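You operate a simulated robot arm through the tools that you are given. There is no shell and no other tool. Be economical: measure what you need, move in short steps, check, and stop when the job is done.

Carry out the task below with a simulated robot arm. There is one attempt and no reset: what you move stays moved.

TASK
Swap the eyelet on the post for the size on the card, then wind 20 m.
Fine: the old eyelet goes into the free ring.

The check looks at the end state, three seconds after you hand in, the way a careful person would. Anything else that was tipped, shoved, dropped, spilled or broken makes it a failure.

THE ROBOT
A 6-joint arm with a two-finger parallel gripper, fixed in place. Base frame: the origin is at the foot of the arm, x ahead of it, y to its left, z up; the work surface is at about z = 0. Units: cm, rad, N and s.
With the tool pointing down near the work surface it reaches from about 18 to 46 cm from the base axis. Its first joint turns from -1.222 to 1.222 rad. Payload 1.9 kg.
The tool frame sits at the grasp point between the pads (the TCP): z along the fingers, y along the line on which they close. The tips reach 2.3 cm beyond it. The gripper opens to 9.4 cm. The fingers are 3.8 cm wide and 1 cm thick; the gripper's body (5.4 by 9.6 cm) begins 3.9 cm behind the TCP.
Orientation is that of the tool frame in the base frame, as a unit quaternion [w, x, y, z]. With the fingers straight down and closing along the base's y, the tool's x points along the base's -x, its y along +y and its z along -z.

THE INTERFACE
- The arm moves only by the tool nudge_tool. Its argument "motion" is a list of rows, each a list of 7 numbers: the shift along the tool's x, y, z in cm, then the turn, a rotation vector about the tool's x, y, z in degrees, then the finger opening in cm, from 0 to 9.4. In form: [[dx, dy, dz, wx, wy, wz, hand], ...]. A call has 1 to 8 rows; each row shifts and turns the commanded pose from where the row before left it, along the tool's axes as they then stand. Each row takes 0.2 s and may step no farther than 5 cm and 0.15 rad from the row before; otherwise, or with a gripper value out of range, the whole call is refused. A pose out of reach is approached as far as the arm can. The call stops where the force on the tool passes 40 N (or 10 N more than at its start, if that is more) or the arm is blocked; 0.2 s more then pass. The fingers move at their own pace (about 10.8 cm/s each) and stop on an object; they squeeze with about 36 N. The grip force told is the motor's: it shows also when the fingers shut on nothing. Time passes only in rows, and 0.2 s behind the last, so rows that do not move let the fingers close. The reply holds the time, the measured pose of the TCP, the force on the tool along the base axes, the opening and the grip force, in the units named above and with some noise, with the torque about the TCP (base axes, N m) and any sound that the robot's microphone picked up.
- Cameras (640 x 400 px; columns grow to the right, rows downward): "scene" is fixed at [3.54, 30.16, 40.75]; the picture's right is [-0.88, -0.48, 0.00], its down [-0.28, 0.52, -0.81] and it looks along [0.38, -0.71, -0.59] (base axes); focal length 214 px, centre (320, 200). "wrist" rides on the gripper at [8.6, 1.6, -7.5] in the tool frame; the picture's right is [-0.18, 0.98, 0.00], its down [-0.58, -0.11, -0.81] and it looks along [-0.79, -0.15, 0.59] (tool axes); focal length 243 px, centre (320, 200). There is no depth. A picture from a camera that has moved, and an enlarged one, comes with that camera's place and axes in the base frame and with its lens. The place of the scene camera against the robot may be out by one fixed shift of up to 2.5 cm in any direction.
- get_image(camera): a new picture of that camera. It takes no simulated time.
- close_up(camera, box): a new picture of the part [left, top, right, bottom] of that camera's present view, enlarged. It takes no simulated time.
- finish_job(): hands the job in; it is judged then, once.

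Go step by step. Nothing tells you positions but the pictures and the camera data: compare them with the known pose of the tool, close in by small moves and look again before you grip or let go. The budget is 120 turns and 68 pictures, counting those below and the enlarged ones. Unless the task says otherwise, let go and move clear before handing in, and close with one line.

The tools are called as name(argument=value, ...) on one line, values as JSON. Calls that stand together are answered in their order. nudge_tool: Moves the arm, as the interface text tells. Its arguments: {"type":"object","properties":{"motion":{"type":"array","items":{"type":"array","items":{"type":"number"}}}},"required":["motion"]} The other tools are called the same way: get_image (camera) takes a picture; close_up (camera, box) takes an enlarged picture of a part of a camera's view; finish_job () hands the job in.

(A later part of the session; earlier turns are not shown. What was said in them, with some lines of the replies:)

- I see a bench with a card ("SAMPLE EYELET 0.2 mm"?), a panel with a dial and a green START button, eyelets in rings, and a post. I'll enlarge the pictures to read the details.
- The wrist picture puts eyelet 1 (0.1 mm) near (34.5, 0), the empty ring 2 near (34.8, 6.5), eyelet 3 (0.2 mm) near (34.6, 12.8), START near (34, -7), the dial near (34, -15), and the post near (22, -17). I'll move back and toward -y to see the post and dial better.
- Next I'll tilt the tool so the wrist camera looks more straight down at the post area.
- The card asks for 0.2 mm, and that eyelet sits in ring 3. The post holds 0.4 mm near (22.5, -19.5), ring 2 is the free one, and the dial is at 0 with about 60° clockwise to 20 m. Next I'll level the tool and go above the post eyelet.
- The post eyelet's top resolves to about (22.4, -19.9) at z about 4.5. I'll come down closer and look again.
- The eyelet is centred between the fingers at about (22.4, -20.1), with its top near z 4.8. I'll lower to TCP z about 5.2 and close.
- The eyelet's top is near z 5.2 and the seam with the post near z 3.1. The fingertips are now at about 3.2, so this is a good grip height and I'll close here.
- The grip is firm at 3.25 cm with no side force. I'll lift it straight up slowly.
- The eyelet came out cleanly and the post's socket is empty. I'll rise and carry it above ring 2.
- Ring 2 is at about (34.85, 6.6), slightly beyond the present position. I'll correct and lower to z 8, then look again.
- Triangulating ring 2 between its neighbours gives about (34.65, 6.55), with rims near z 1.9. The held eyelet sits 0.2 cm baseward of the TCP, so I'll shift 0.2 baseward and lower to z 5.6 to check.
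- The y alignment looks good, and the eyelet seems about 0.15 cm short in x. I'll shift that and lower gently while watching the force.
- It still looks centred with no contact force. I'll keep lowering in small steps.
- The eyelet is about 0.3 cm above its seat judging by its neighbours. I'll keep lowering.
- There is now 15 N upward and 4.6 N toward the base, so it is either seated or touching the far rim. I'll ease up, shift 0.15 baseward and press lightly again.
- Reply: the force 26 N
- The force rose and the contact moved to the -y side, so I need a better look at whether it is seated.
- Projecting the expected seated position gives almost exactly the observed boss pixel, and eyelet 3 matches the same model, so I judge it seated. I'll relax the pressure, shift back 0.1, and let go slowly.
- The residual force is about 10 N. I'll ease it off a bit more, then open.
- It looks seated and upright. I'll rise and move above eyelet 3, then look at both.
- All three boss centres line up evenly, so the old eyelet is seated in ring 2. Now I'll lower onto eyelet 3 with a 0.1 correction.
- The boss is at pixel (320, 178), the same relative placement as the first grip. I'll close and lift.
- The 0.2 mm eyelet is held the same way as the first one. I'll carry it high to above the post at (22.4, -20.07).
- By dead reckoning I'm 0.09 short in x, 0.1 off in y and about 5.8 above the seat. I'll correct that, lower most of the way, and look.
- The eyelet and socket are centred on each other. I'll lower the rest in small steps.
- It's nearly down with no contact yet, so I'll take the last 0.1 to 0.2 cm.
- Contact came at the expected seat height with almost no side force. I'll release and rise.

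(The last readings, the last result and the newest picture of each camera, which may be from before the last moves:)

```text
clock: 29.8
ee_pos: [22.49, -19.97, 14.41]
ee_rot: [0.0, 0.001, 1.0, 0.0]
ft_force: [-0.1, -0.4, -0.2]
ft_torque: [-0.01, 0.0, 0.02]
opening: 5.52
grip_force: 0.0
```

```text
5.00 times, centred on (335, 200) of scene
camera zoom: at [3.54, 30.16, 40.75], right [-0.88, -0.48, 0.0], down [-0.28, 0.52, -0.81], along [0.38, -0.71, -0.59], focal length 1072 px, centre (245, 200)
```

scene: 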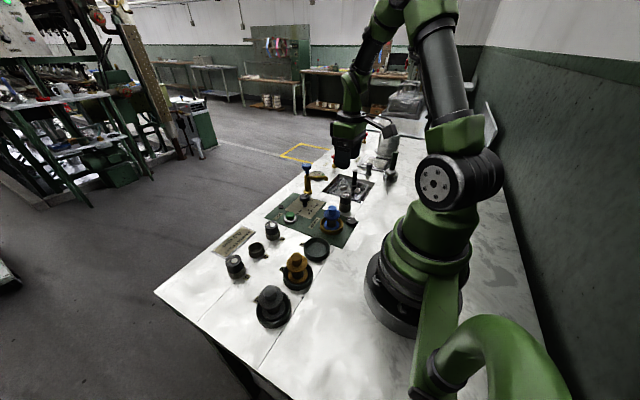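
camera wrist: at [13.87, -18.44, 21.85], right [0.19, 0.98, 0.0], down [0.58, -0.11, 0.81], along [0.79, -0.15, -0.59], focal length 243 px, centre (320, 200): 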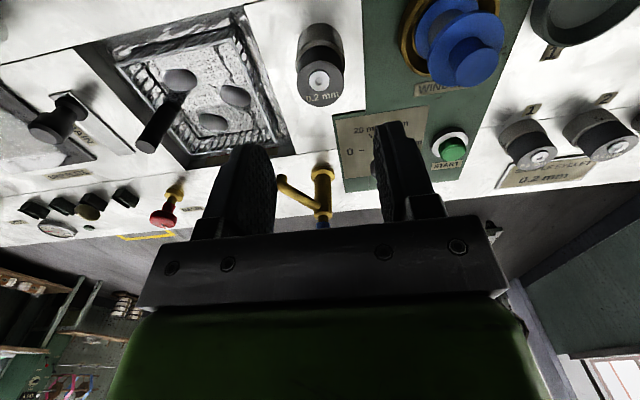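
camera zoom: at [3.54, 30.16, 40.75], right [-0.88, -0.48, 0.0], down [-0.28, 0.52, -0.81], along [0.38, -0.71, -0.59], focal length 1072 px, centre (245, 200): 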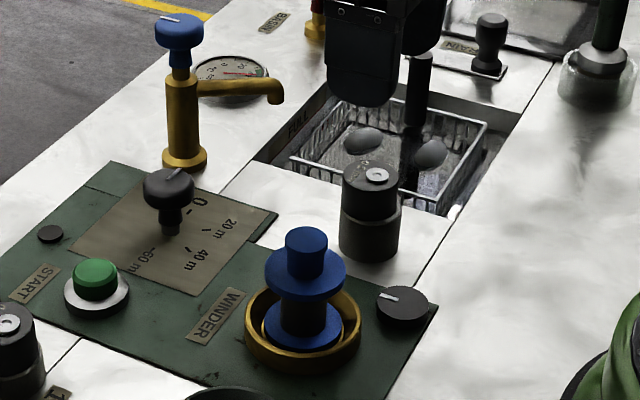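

The 0.2 mm eyelet is seated on the post and nothing else moved. Next is the dial, so I'll move above the knob at about (34, -15.2).

nudge_tool(motion=[[-3.85, 1.6, 0, 0, 0, 0, 5], [-3.85, 1.6, 0, 0, 0, 0, 5], [-3.85, 1.6, 0, 0, 0, 0, 5], [0, 0, 3.4, 0, 0, 0, 5], [0, 0, 0, 0, 0, 0, 5]])

get_image(camera="wrist")

close_up(camera="scene", box=[260, 160, 350, 230])

```text
clock: 31.0
ee_pos: [34.06, -15.29, 10.91]
ee_rot: [0.002, 0.001, 1.0, 0.001]
ft_force: [-1.1, -0.4, -0.3]
ft_torque: [0.02, 0.02, 0.03]
opening: 4.98
grip_force: 0.0
```

```text
25 pictures are left
camera wrist: at [25.29, -13.72, 18.35], right [0.19, 0.98, 0.0], down [0.58, -0.11, 0.81], along [0.79, -0.15, -0.59], focal length 243 px, centre (320, 200)
```

wrist: 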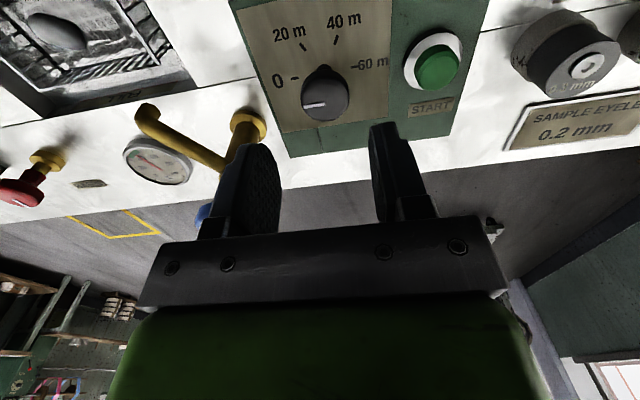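

```text
5.71 times, centred on (305, 195) of scene
camera zoom: at [3.54, 30.16, 40.75], right [-0.88, -0.48, 0.0], down [-0.28, 0.52, -0.81], along [0.38, -0.71, -0.59], focal length 1226 px, centre (406, 229)
```

zoom: 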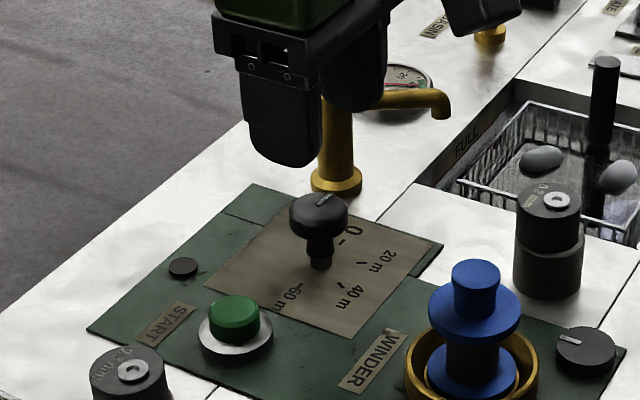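

The dial centre is at (33.95, -15.1) with its cap top near z 3.8, and the ticks are 60° apart with 20 m clockwise from 0. I'll lower over the knob.

nudge_tool(motion=[[0.05, 0.15, 3, 0, 0, 0, 5], [0, 0, 3, 0, 0, 0, 5], [0, 0, 0.5, 0, 0, 0, 5], [0, 0, 0, 0, 0, 0, 5]])

get_image(camera="wrist")

close_up(camera="scene", box=[260, 160, 350, 230])

```text
clock: 32.0
ee_pos: [33.77, -15.15, 4.43]
ee_rot: [0.001, 0.003, 1.0, 0.001]
ft_force: [-0.3, 0.0, 0.3]
ft_torque: [0.01, -0.01, -0.02]
opening: 5.01
grip_force: 0.0
```

```text
23 pictures are left
camera wrist: at [25.33, -13.56, 11.78], right [0.19, 0.98, 0.0], down [0.58, -0.11, 0.81], along [0.79, -0.15, -0.59], focal length 243 px, centre (320, 200)
```

wrist: 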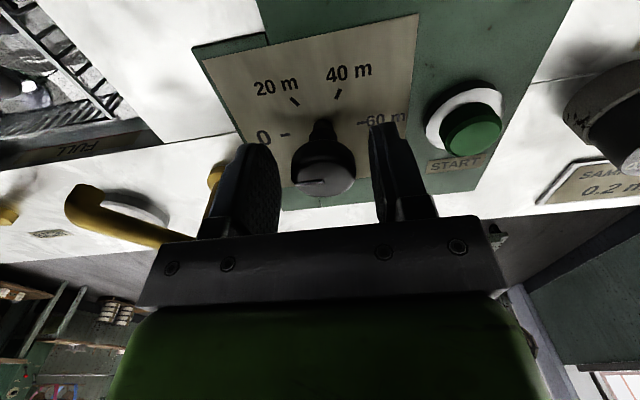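

```text
5.71 times, centred on (305, 195) of scene
camera zoom: at [3.54, 30.16, 40.75], right [-0.88, -0.48, 0.0], down [-0.28, 0.52, -0.81], along [0.38, -0.71, -0.59], focal length 1226 px, centre (406, 229)
```

zoom: 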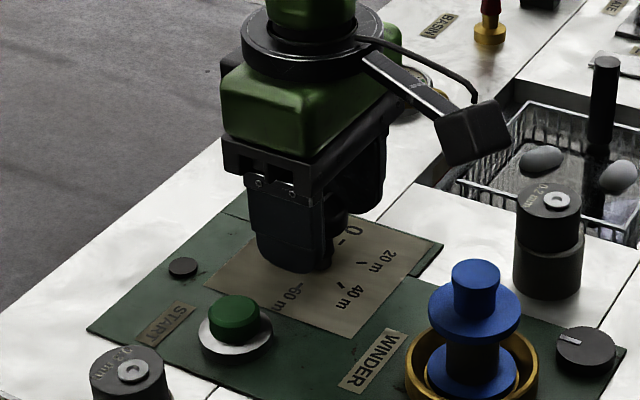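

The knob is centred between the fingers. I'll close on it.

nudge_tool(motion=[[-0.05, 0.08, 0, 0, 0, 0, 4], [0, 0, 0, 0, 0, 0, 2.4], [0, 0, 0, 0, 0, 0, 1.5], [0, 0, 0, 0, 0, 0, 1.5]])

```text
clock: 33.0
ee_pos: [34.15, -14.98, 4.37]
ee_rot: [0.0, 0.002, 1.0, 0.001]
ft_force: [-0.3, 17.8, 4.8]
ft_torque: [0.26, 0.1, -0.03]
opening: 3.13
grip_force: 44.7
```

It has gripped at 3.13 cm, but there is 18 N sideways because I'm off-centre in y. I'll shift slightly to relieve it.

nudge_tool(motion=[[0, 0.12, 0, 0, 0, 0, 1.5], [0, 0, 0, 0, 0, 0, 1.5]])

get_image(camera="wrist")

```text
clock: 33.6
ee_pos: [33.97, -15.06, 4.44]
ee_rot: [0.0, 0.001, 1.0, 0.0]
ft_force: [-4.7, 1.4, 0.9]
ft_torque: [0.0, 0.16, -0.06]
opening: 3.14
grip_force: 44.7
```

```text
21 pictures are left
camera wrist: at [25.4, -13.4, 11.81], right [0.19, 0.98, 0.0], down [0.58, -0.11, 0.81], along [0.79, -0.15, -0.59], focal length 243 px, centre (320, 200)
```

wrist: 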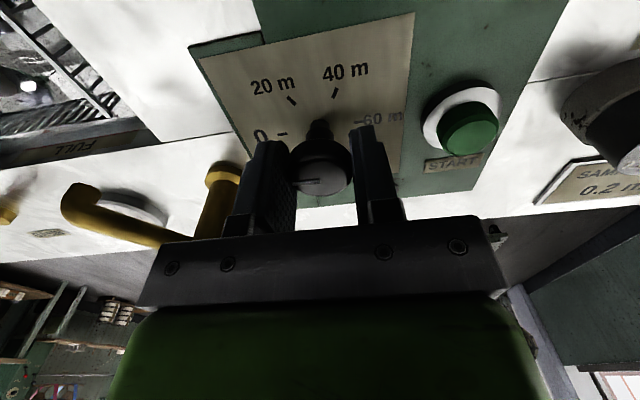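

Now it's centred on the knob with little force. I'll turn 30° clockwise and check.

nudge_tool(motion=[[0, 0, 0, 0, 0, 7.5, 1.5], [0, 0, 0, 0, 0, 7.5, 1.5], [0, 0, 0, 0, 0, 7.5, 1.5], [0, 0, 0, 0, 0, 7.5, 1.5]])

get_image(camera="wrist")

```text
clock: 34.6
ee_pos: [34.01, -14.98, 4.4]
ee_rot: [0.001, 0.262, 0.965, 0.002]
ft_force: [-0.2, -11.1, -20.5]
ft_torque: [0.08, 0.48, -0.01]
opening: 3.16
grip_force: 44.7
```

```text
20 pictures are left
camera wrist: at [27.4, -9.28, 11.82], right [0.65, 0.76, 0.0], down [0.45, -0.39, 0.81], along [0.61, -0.53, -0.59], focal length 243 px, centre (320, 200)
```

wrist: 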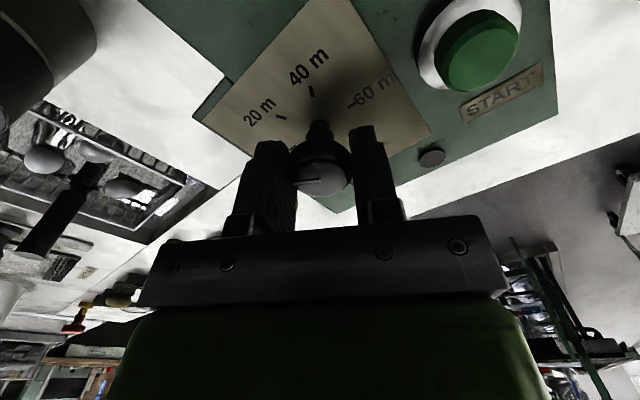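

The knob turns with the gripper. There's a 20 N downward pull, so I'll relieve it before the second half.

nudge_tool(motion=[[0, 0, 0.08, 0, 0, 0, 1.5], [0, 0, 0, 0, 0, 0, 1.5]])

```text
clock: 35.2
ee_pos: [33.97, -15.09, 4.48]
ee_rot: [0.001, 0.26, 0.966, 0.001]
ft_force: [-4.1, -11.5, -9.7]
ft_torque: [0.08, 0.35, -0.03]
opening: 3.13
grip_force: 44.7
```

nudge_tool(motion=[[0, -0.08, 0.06, 0, 0, 0, 1.5], [0, 0, 0, 0, 0, 7.5, 1.5], [0, 0, 0, 0, 0, 7.5, 1.5], [0, 0, 0, 0, 0, 0, 1.5]])

```text
clock: 36.2
ee_pos: [34.05, -15.12, 4.39]
ee_rot: [0.0, 0.385, 0.923, 0.001]
ft_force: [-6.8, 8.3, 18.6]
ft_torque: [0.49, 0.42, -0.02]
opening: 3.11
grip_force: 45.6
```

That's 45° so far with the force moderate. I'll ease slightly and turn the last 15°.

nudge_tool(motion=[[0, 0.04, -0.08, 0, 0, 0, 1.5], [0, 0, 0, 0, 0, 7.5, 1.5], [0, 0, 0, 0, 0, 7.5, 1.5], [0, 0, 0, 0, 0, 0, 1.5]])

get_image(camera="wrist")

```text
clock: 37.2
ee_pos: [33.98, -15.12, 4.36]
ee_rot: [-0.001, 0.502, 0.865, 0.0]
ft_force: [-2.1, -1.1, -14.9]
ft_torque: [-0.61, -0.23, 0.02]
opening: 3.14
grip_force: 45.6
```

```text
19 pictures are left
camera wrist: at [31.17, -6.73, 11.83], right [0.94, 0.33, 0.0], down [0.19, -0.56, 0.81], along [0.26, -0.76, -0.59], focal length 243 px, centre (320, 200)
```

wrist: 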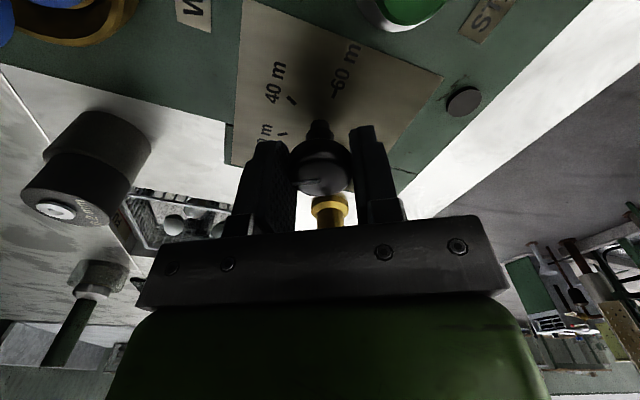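

The gripper has turned 60° and the pointer came with it. I'll relieve the force, open, rise straight, and check the pointer.

nudge_tool(motion=[[0, 0, 0.07, 0, 0, 0, 1.5], [0, 0, 0, 0, 0, 0, 3.6], [0, 0, 0, 0, 0, 0, 5], [0, 0, 0, 0, 0, 0, 5], [0, 0, -3, 0, 0, 0, 5], [0, 0, -4, 0, 0, 0, 5], [0, 0, -3, 0, 0, 0, 5]])

nudge_tool(motion=[[0, 0, 0, 0, 0, -7.5, 4], [0, 0, 0, 0, 0, -7.5, 2], [0, 0, 0, 0, 0, -7.5, 0], [0, 0, 0, 0, 0, -7.5, 0], [0, 0, 0, 0, 0, -7.5, 0], [0, 0, 0, 0, 0, -7.5, 0], [0, 0, 0, 0, 0, -7.5, 0], [0, 0, 0, 0, 0, -7.5, 0]])

close_up(camera="wrist", box=[220, 0, 480, 160])

close_up(camera="scene", box=[260, 160, 350, 230])

```text
clock: 38.8
ee_pos: [33.94, -15.0, 14.42]
ee_rot: [0.0, 0.501, 0.865, 0.0]
ft_force: [-0.7, 0.3, -0.7]
ft_torque: [0.0, 0.0, 0.0]
opening: 4.99
grip_force: 0.1
```

```text
clock: 40.6
ee_pos: [34.19, -15.06, 14.32]
ee_rot: [0.0, 0.0, 1.0, 0.0]
ft_force: [-0.4, -0.9, 0.2]
ft_torque: [-0.05, 0.0, 0.0]
opening: 0.01
grip_force: 35.9
```

```text
2.46 times, centred on (350, 80) of wrist
camera zoom: at [25.46, -13.45, 21.78], right [0.18, 0.98, 0.0], down [0.58, -0.11, 0.81], along [0.79, -0.15, -0.59], focal length 597 px, centre (246, 495)
```

zoom: 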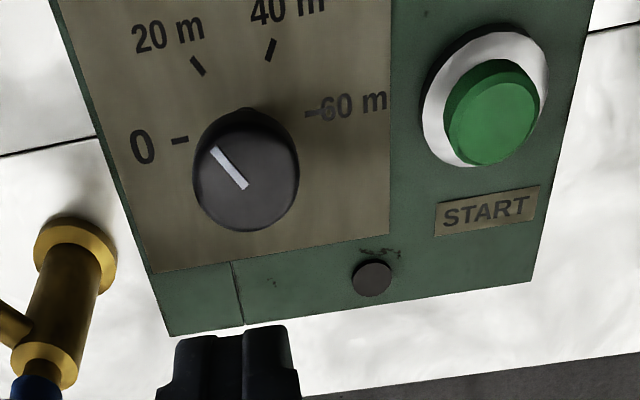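

```text
5.71 times, centred on (305, 195) of scene
camera zoom: at [3.54, 30.16, 40.75], right [-0.88, -0.48, 0.0], down [-0.28, 0.52, -0.81], along [0.38, -0.71, -0.59], focal length 1226 px, centre (406, 229)
```

zoom: 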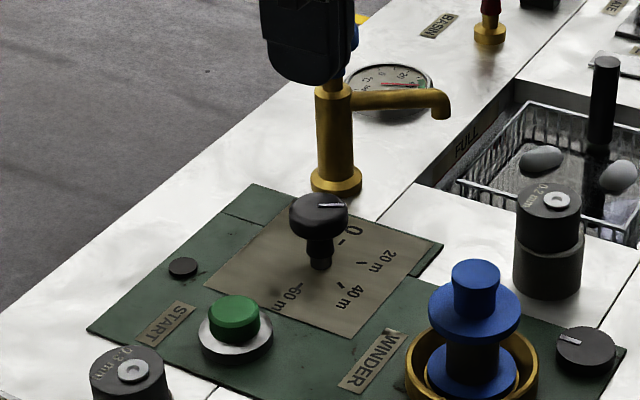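

The pointer is 60° from 0, exactly at 20 m. With the fingers closed, I'll go above START at about (34.35, -7.45).

nudge_tool(motion=[[-0.15, 3.8, 0, 0, 0, 0, 0], [-0.15, 3.8, 0, 0, 0, 0, 0], [0, 0, 4, 0, 0, 0, 0], [0, 0, 3.3, 0, 0, 0, 0], [0, 0, 0, 0, 0, 0, 0]])

get_image(camera="wrist")

close_up(camera="scene", box=[260, 160, 350, 230])

```text
clock: 41.8
ee_pos: [34.4, -7.38, 7.03]
ee_rot: [0.001, 0.001, 1.0, 0.001]
ft_force: [-0.6, 0.5, 0.1]
ft_torque: [-0.02, -0.01, -0.02]
opening: 0.01
grip_force: 36.4
```

```text
16 pictures are left
camera wrist: at [25.8, -5.79, 14.42], right [0.19, 0.98, 0.0], down [0.58, -0.11, 0.81], along [0.79, -0.15, -0.59], focal length 243 px, centre (320, 200)
```

wrist: 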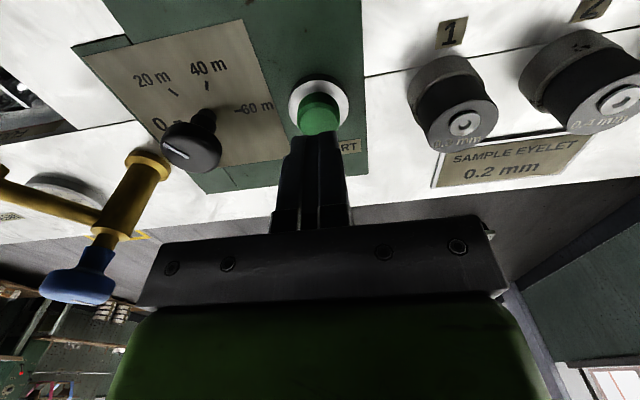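

```text
5.71 times, centred on (305, 195) of scene
camera zoom: at [3.54, 30.16, 40.75], right [-0.88, -0.48, 0.0], down [-0.28, 0.52, -0.81], along [0.38, -0.71, -0.59], focal length 1226 px, centre (406, 229)
```

zoom: 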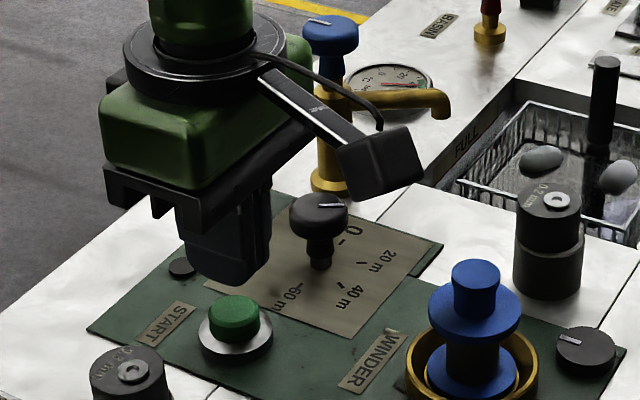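

START's centre is at about (34.3, -7.5), directly under the fingertips. I'll lower and press in small steps.

nudge_tool(motion=[[0, -0.1, 1.2, 0, 0, 0, 0], [0, 0, 1, 0, 0, 0, 0], [0, 0, 0.3, 0, 0, 0, 0], [0, 0, 0.2, 0, 0, 0, 0], [0, 0, 0.15, 0, 0, 0, 0]])

```text
clock: 43.0
ee_pos: [34.33, -7.5, 4.23]
ee_rot: [0.001, 0.002, 1.0, 0.002]
ft_force: [-0.3, 0.1, 0.9]
ft_torque: [-0.02, 0.03, -0.01]
opening: 0.01
grip_force: 35.6
heard: click
```

I heard a click, so the button registered. I'll rise straight up and look, without pressing again.

nudge_tool(motion=[[0, 0, -2, 0, 0, 0, 0], [0, 0, -4, 0, 0, 0, 0], [0, 0, -4, 0, 0, 0, 0]])

get_image(camera="wrist")

close_up(camera="scene", box=[260, 160, 370, 250])

```text
clock: 43.8
ee_pos: [34.33, -7.67, 14.42]
ee_rot: [0.0, 0.001, 1.0, 0.0]
ft_force: [-0.1, -0.1, -0.4]
ft_torque: [0.0, 0.03, 0.03]
opening: 0.01
grip_force: 35.6
```

```text
14 pictures are left
camera wrist: at [25.76, -6.01, 21.8], right [0.19, 0.98, 0.0], down [0.58, -0.11, 0.81], along [0.79, -0.15, -0.59], focal length 243 px, centre (320, 200)
```

wrist: 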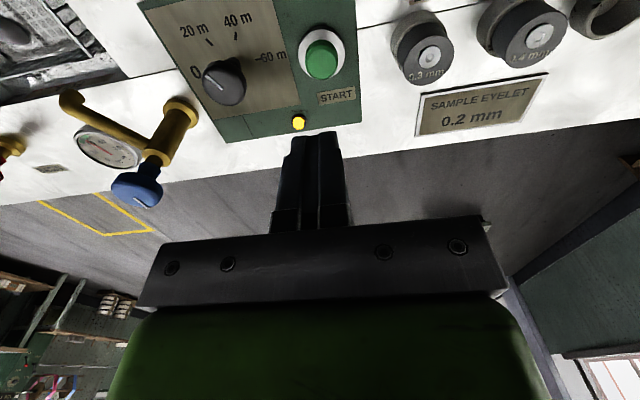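

```text
4.44 times, centred on (315, 205) of scene
camera zoom: at [3.54, 30.16, 40.75], right [-0.88, -0.48, 0.0], down [-0.28, 0.52, -0.81], along [0.38, -0.71, -0.59], focal length 953 px, centre (342, 178)
```

zoom: 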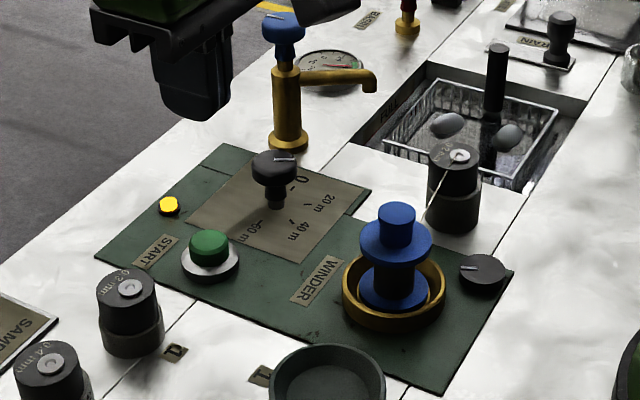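

The lamp is lit and wire runs through the eyelet to the blue spool, so it is winding. I'll move clear upward and wait for it to finish.

nudge_tool(motion=[[0, 0, -4, 0, 0, 0, 2], [0, 0, -4, 0, 0, 0, 4], [0, 0, 0, 0, 0, 0, 4], [0, 0, 0, 0, 0, 0, 4], [0, 0, 0, 0, 0, 0, 4], [0, 0, 0, 0, 0, 0, 4], [0, 0, 0, 0, 0, 0, 4], [0, 0, 0, 0, 0, 0, 4]])

nudge_tool(motion=[[0, 0, 0, 0, 0, 0, 4], [0, 0, 0, 0, 0, 0, 4], [0, 0, 0, 0, 0, 0, 4], [0, 0, 0, 0, 0, 0, 4], [0, 0, 0, 0, 0, 0, 4], [0, 0, 0, 0, 0, 0, 4], [0, 0, 0, 0, 0, 0, 4], [0, 0, 0, 0, 0, 0, 4]])

nudge_tool(motion=[[0, 0, 0, 0, 0, 0, 4], [0, 0, 0, 0, 0, 0, 4], [0, 0, 0, 0, 0, 0, 4], [0, 0, 0, 0, 0, 0, 4], [0, 0, 0, 0, 0, 0, 4], [0, 0, 0, 0, 0, 0, 4], [0, 0, 0, 0, 0, 0, 4], [0, 0, 0, 0, 0, 0, 4]])

close_up(camera="scene", box=[260, 160, 370, 250])

```text
clock: 45.6
ee_pos: [34.27, -7.53, 22.28]
ee_rot: [0.001, 0.001, 1.0, 0.001]
ft_force: [0.3, 0.5, 0.0]
ft_torque: [0.01, 0.01, -0.02]
opening: 3.98
grip_force: 0.0
```

```text
clock: 47.4
ee_pos: [34.27, -7.56, 22.27]
ee_rot: [0.0, 0.001, 1.0, 0.001]
ft_force: [0.0, 0.3, -1.4]
ft_torque: [-0.01, 0.0, -0.02]
opening: 4.0
grip_force: 0.0
```

```text
clock: 49.2
ee_pos: [34.25, -7.56, 22.24]
ee_rot: [0.001, 0.001, 1.0, 0.001]
ft_force: [0.8, 0.4, -0.6]
ft_torque: [0.0, -0.01, 0.0]
opening: 3.99
grip_force: 0.0
```

```text
4.44 times, centred on (315, 205) of scene
camera zoom: at [3.54, 30.16, 40.75], right [-0.88, -0.48, 0.0], down [-0.28, 0.52, -0.81], along [0.38, -0.71, -0.59], focal length 953 px, centre (342, 178)
```

zoom: 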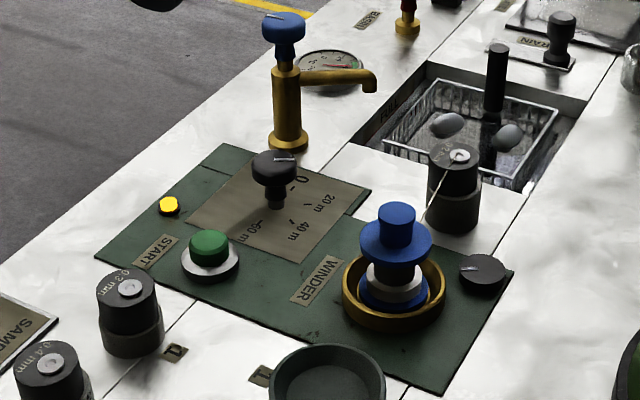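

The spool is filling with wire and the lamp is still on. I'll keep waiting.

nudge_tool(motion=[[0, 0, 0, 0, 0, 0, 4], [0, 0, 0, 0, 0, 0, 4], [0, 0, 0, 0, 0, 0, 4], [0, 0, 0, 0, 0, 0, 4], [0, 0, 0, 0, 0, 0, 4], [0, 0, 0, 0, 0, 0, 4], [0, 0, 0, 0, 0, 0, 4], [0, 0, 0, 0, 0, 0, 4]])

nudge_tool(motion=[[0, 0, 0, 0, 0, 0, 4], [0, 0, 0, 0, 0, 0, 4], [0, 0, 0, 0, 0, 0, 4], [0, 0, 0, 0, 0, 0, 4], [0, 0, 0, 0, 0, 0, 4], [0, 0, 0, 0, 0, 0, 4], [0, 0, 0, 0, 0, 0, 4], [0, 0, 0, 0, 0, 0, 4]])

nudge_tool(motion=[[0, 0, 0, 0, 0, 0, 4], [0, 0, 0, 0, 0, 0, 4], [0, 0, 0, 0, 0, 0, 4], [0, 0, 0, 0, 0, 0, 4], [0, 0, 0, 0, 0, 0, 4], [0, 0, 0, 0, 0, 0, 4], [0, 0, 0, 0, 0, 0, 4], [0, 0, 0, 0, 0, 0, 4]])

close_up(camera="scene", box=[260, 160, 370, 250])

```text
clock: 51.0
ee_pos: [34.21, -7.68, 22.31]
ee_rot: [0.001, 0.002, 1.0, 0.001]
ft_force: [0.5, 0.5, 1.1]
ft_torque: [-0.03, 0.0, 0.01]
opening: 4.01
grip_force: 0.1
```

```text
clock: 52.8
ee_pos: [34.19, -7.56, 22.36]
ee_rot: [0.001, 0.002, 1.0, 0.001]
ft_force: [-0.8, 0.1, 0.3]
ft_torque: [0.01, 0.01, 0.01]
opening: 4.0
grip_force: 0.0
```

```text
clock: 54.6
ee_pos: [34.27, -7.59, 22.34]
ee_rot: [0.001, 0.002, 1.0, 0.001]
ft_force: [0.3, -1.0, -0.3]
ft_torque: [0.01, 0.04, 0.0]
opening: 4.02
grip_force: 0.0
```

```text
4.44 times, centred on (315, 205) of scene
camera zoom: at [3.54, 30.16, 40.75], right [-0.88, -0.48, 0.0], down [-0.28, 0.52, -0.81], along [0.38, -0.71, -0.59], focal length 953 px, centre (342, 178)
```

zoom: 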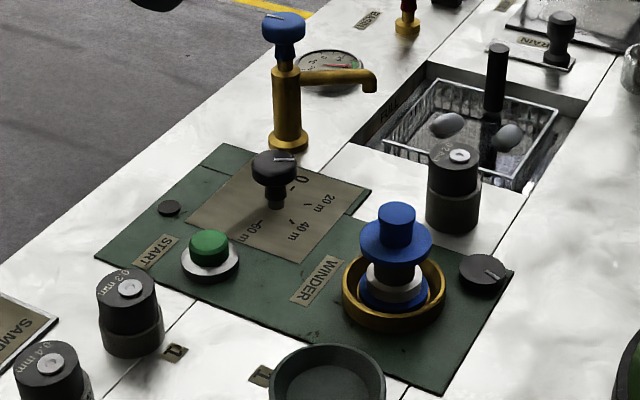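

The lamp is off, the wire run has ended and the spool carries winding. I'll take one last look at the ring row.

close_up(camera="scene", box=[200, 200, 340, 330])

```text
3.08 times, centred on (270, 265) of scene
camera zoom: at [3.54, 30.16, 40.75], right [-0.88, -0.48, 0.0], down [-0.28, 0.52, -0.81], along [0.38, -0.71, -0.59], focal length 660 px, centre (474, 0)
```

zoom: 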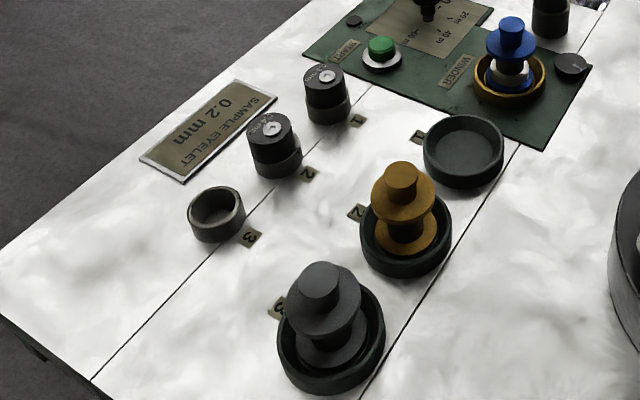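

The old eyelet sits in ring 2, the 0.2 mm one is on the post, the winding has finished, and the arm is clear. I'm handing in.

finish_job()

```text
The job is handed in.
```

I put the 0.2 mm eyelet on the post and the old 0.4 mm one in ring 2, set the dial to 20 m and pressed START; the winder ran and stopped by itself.
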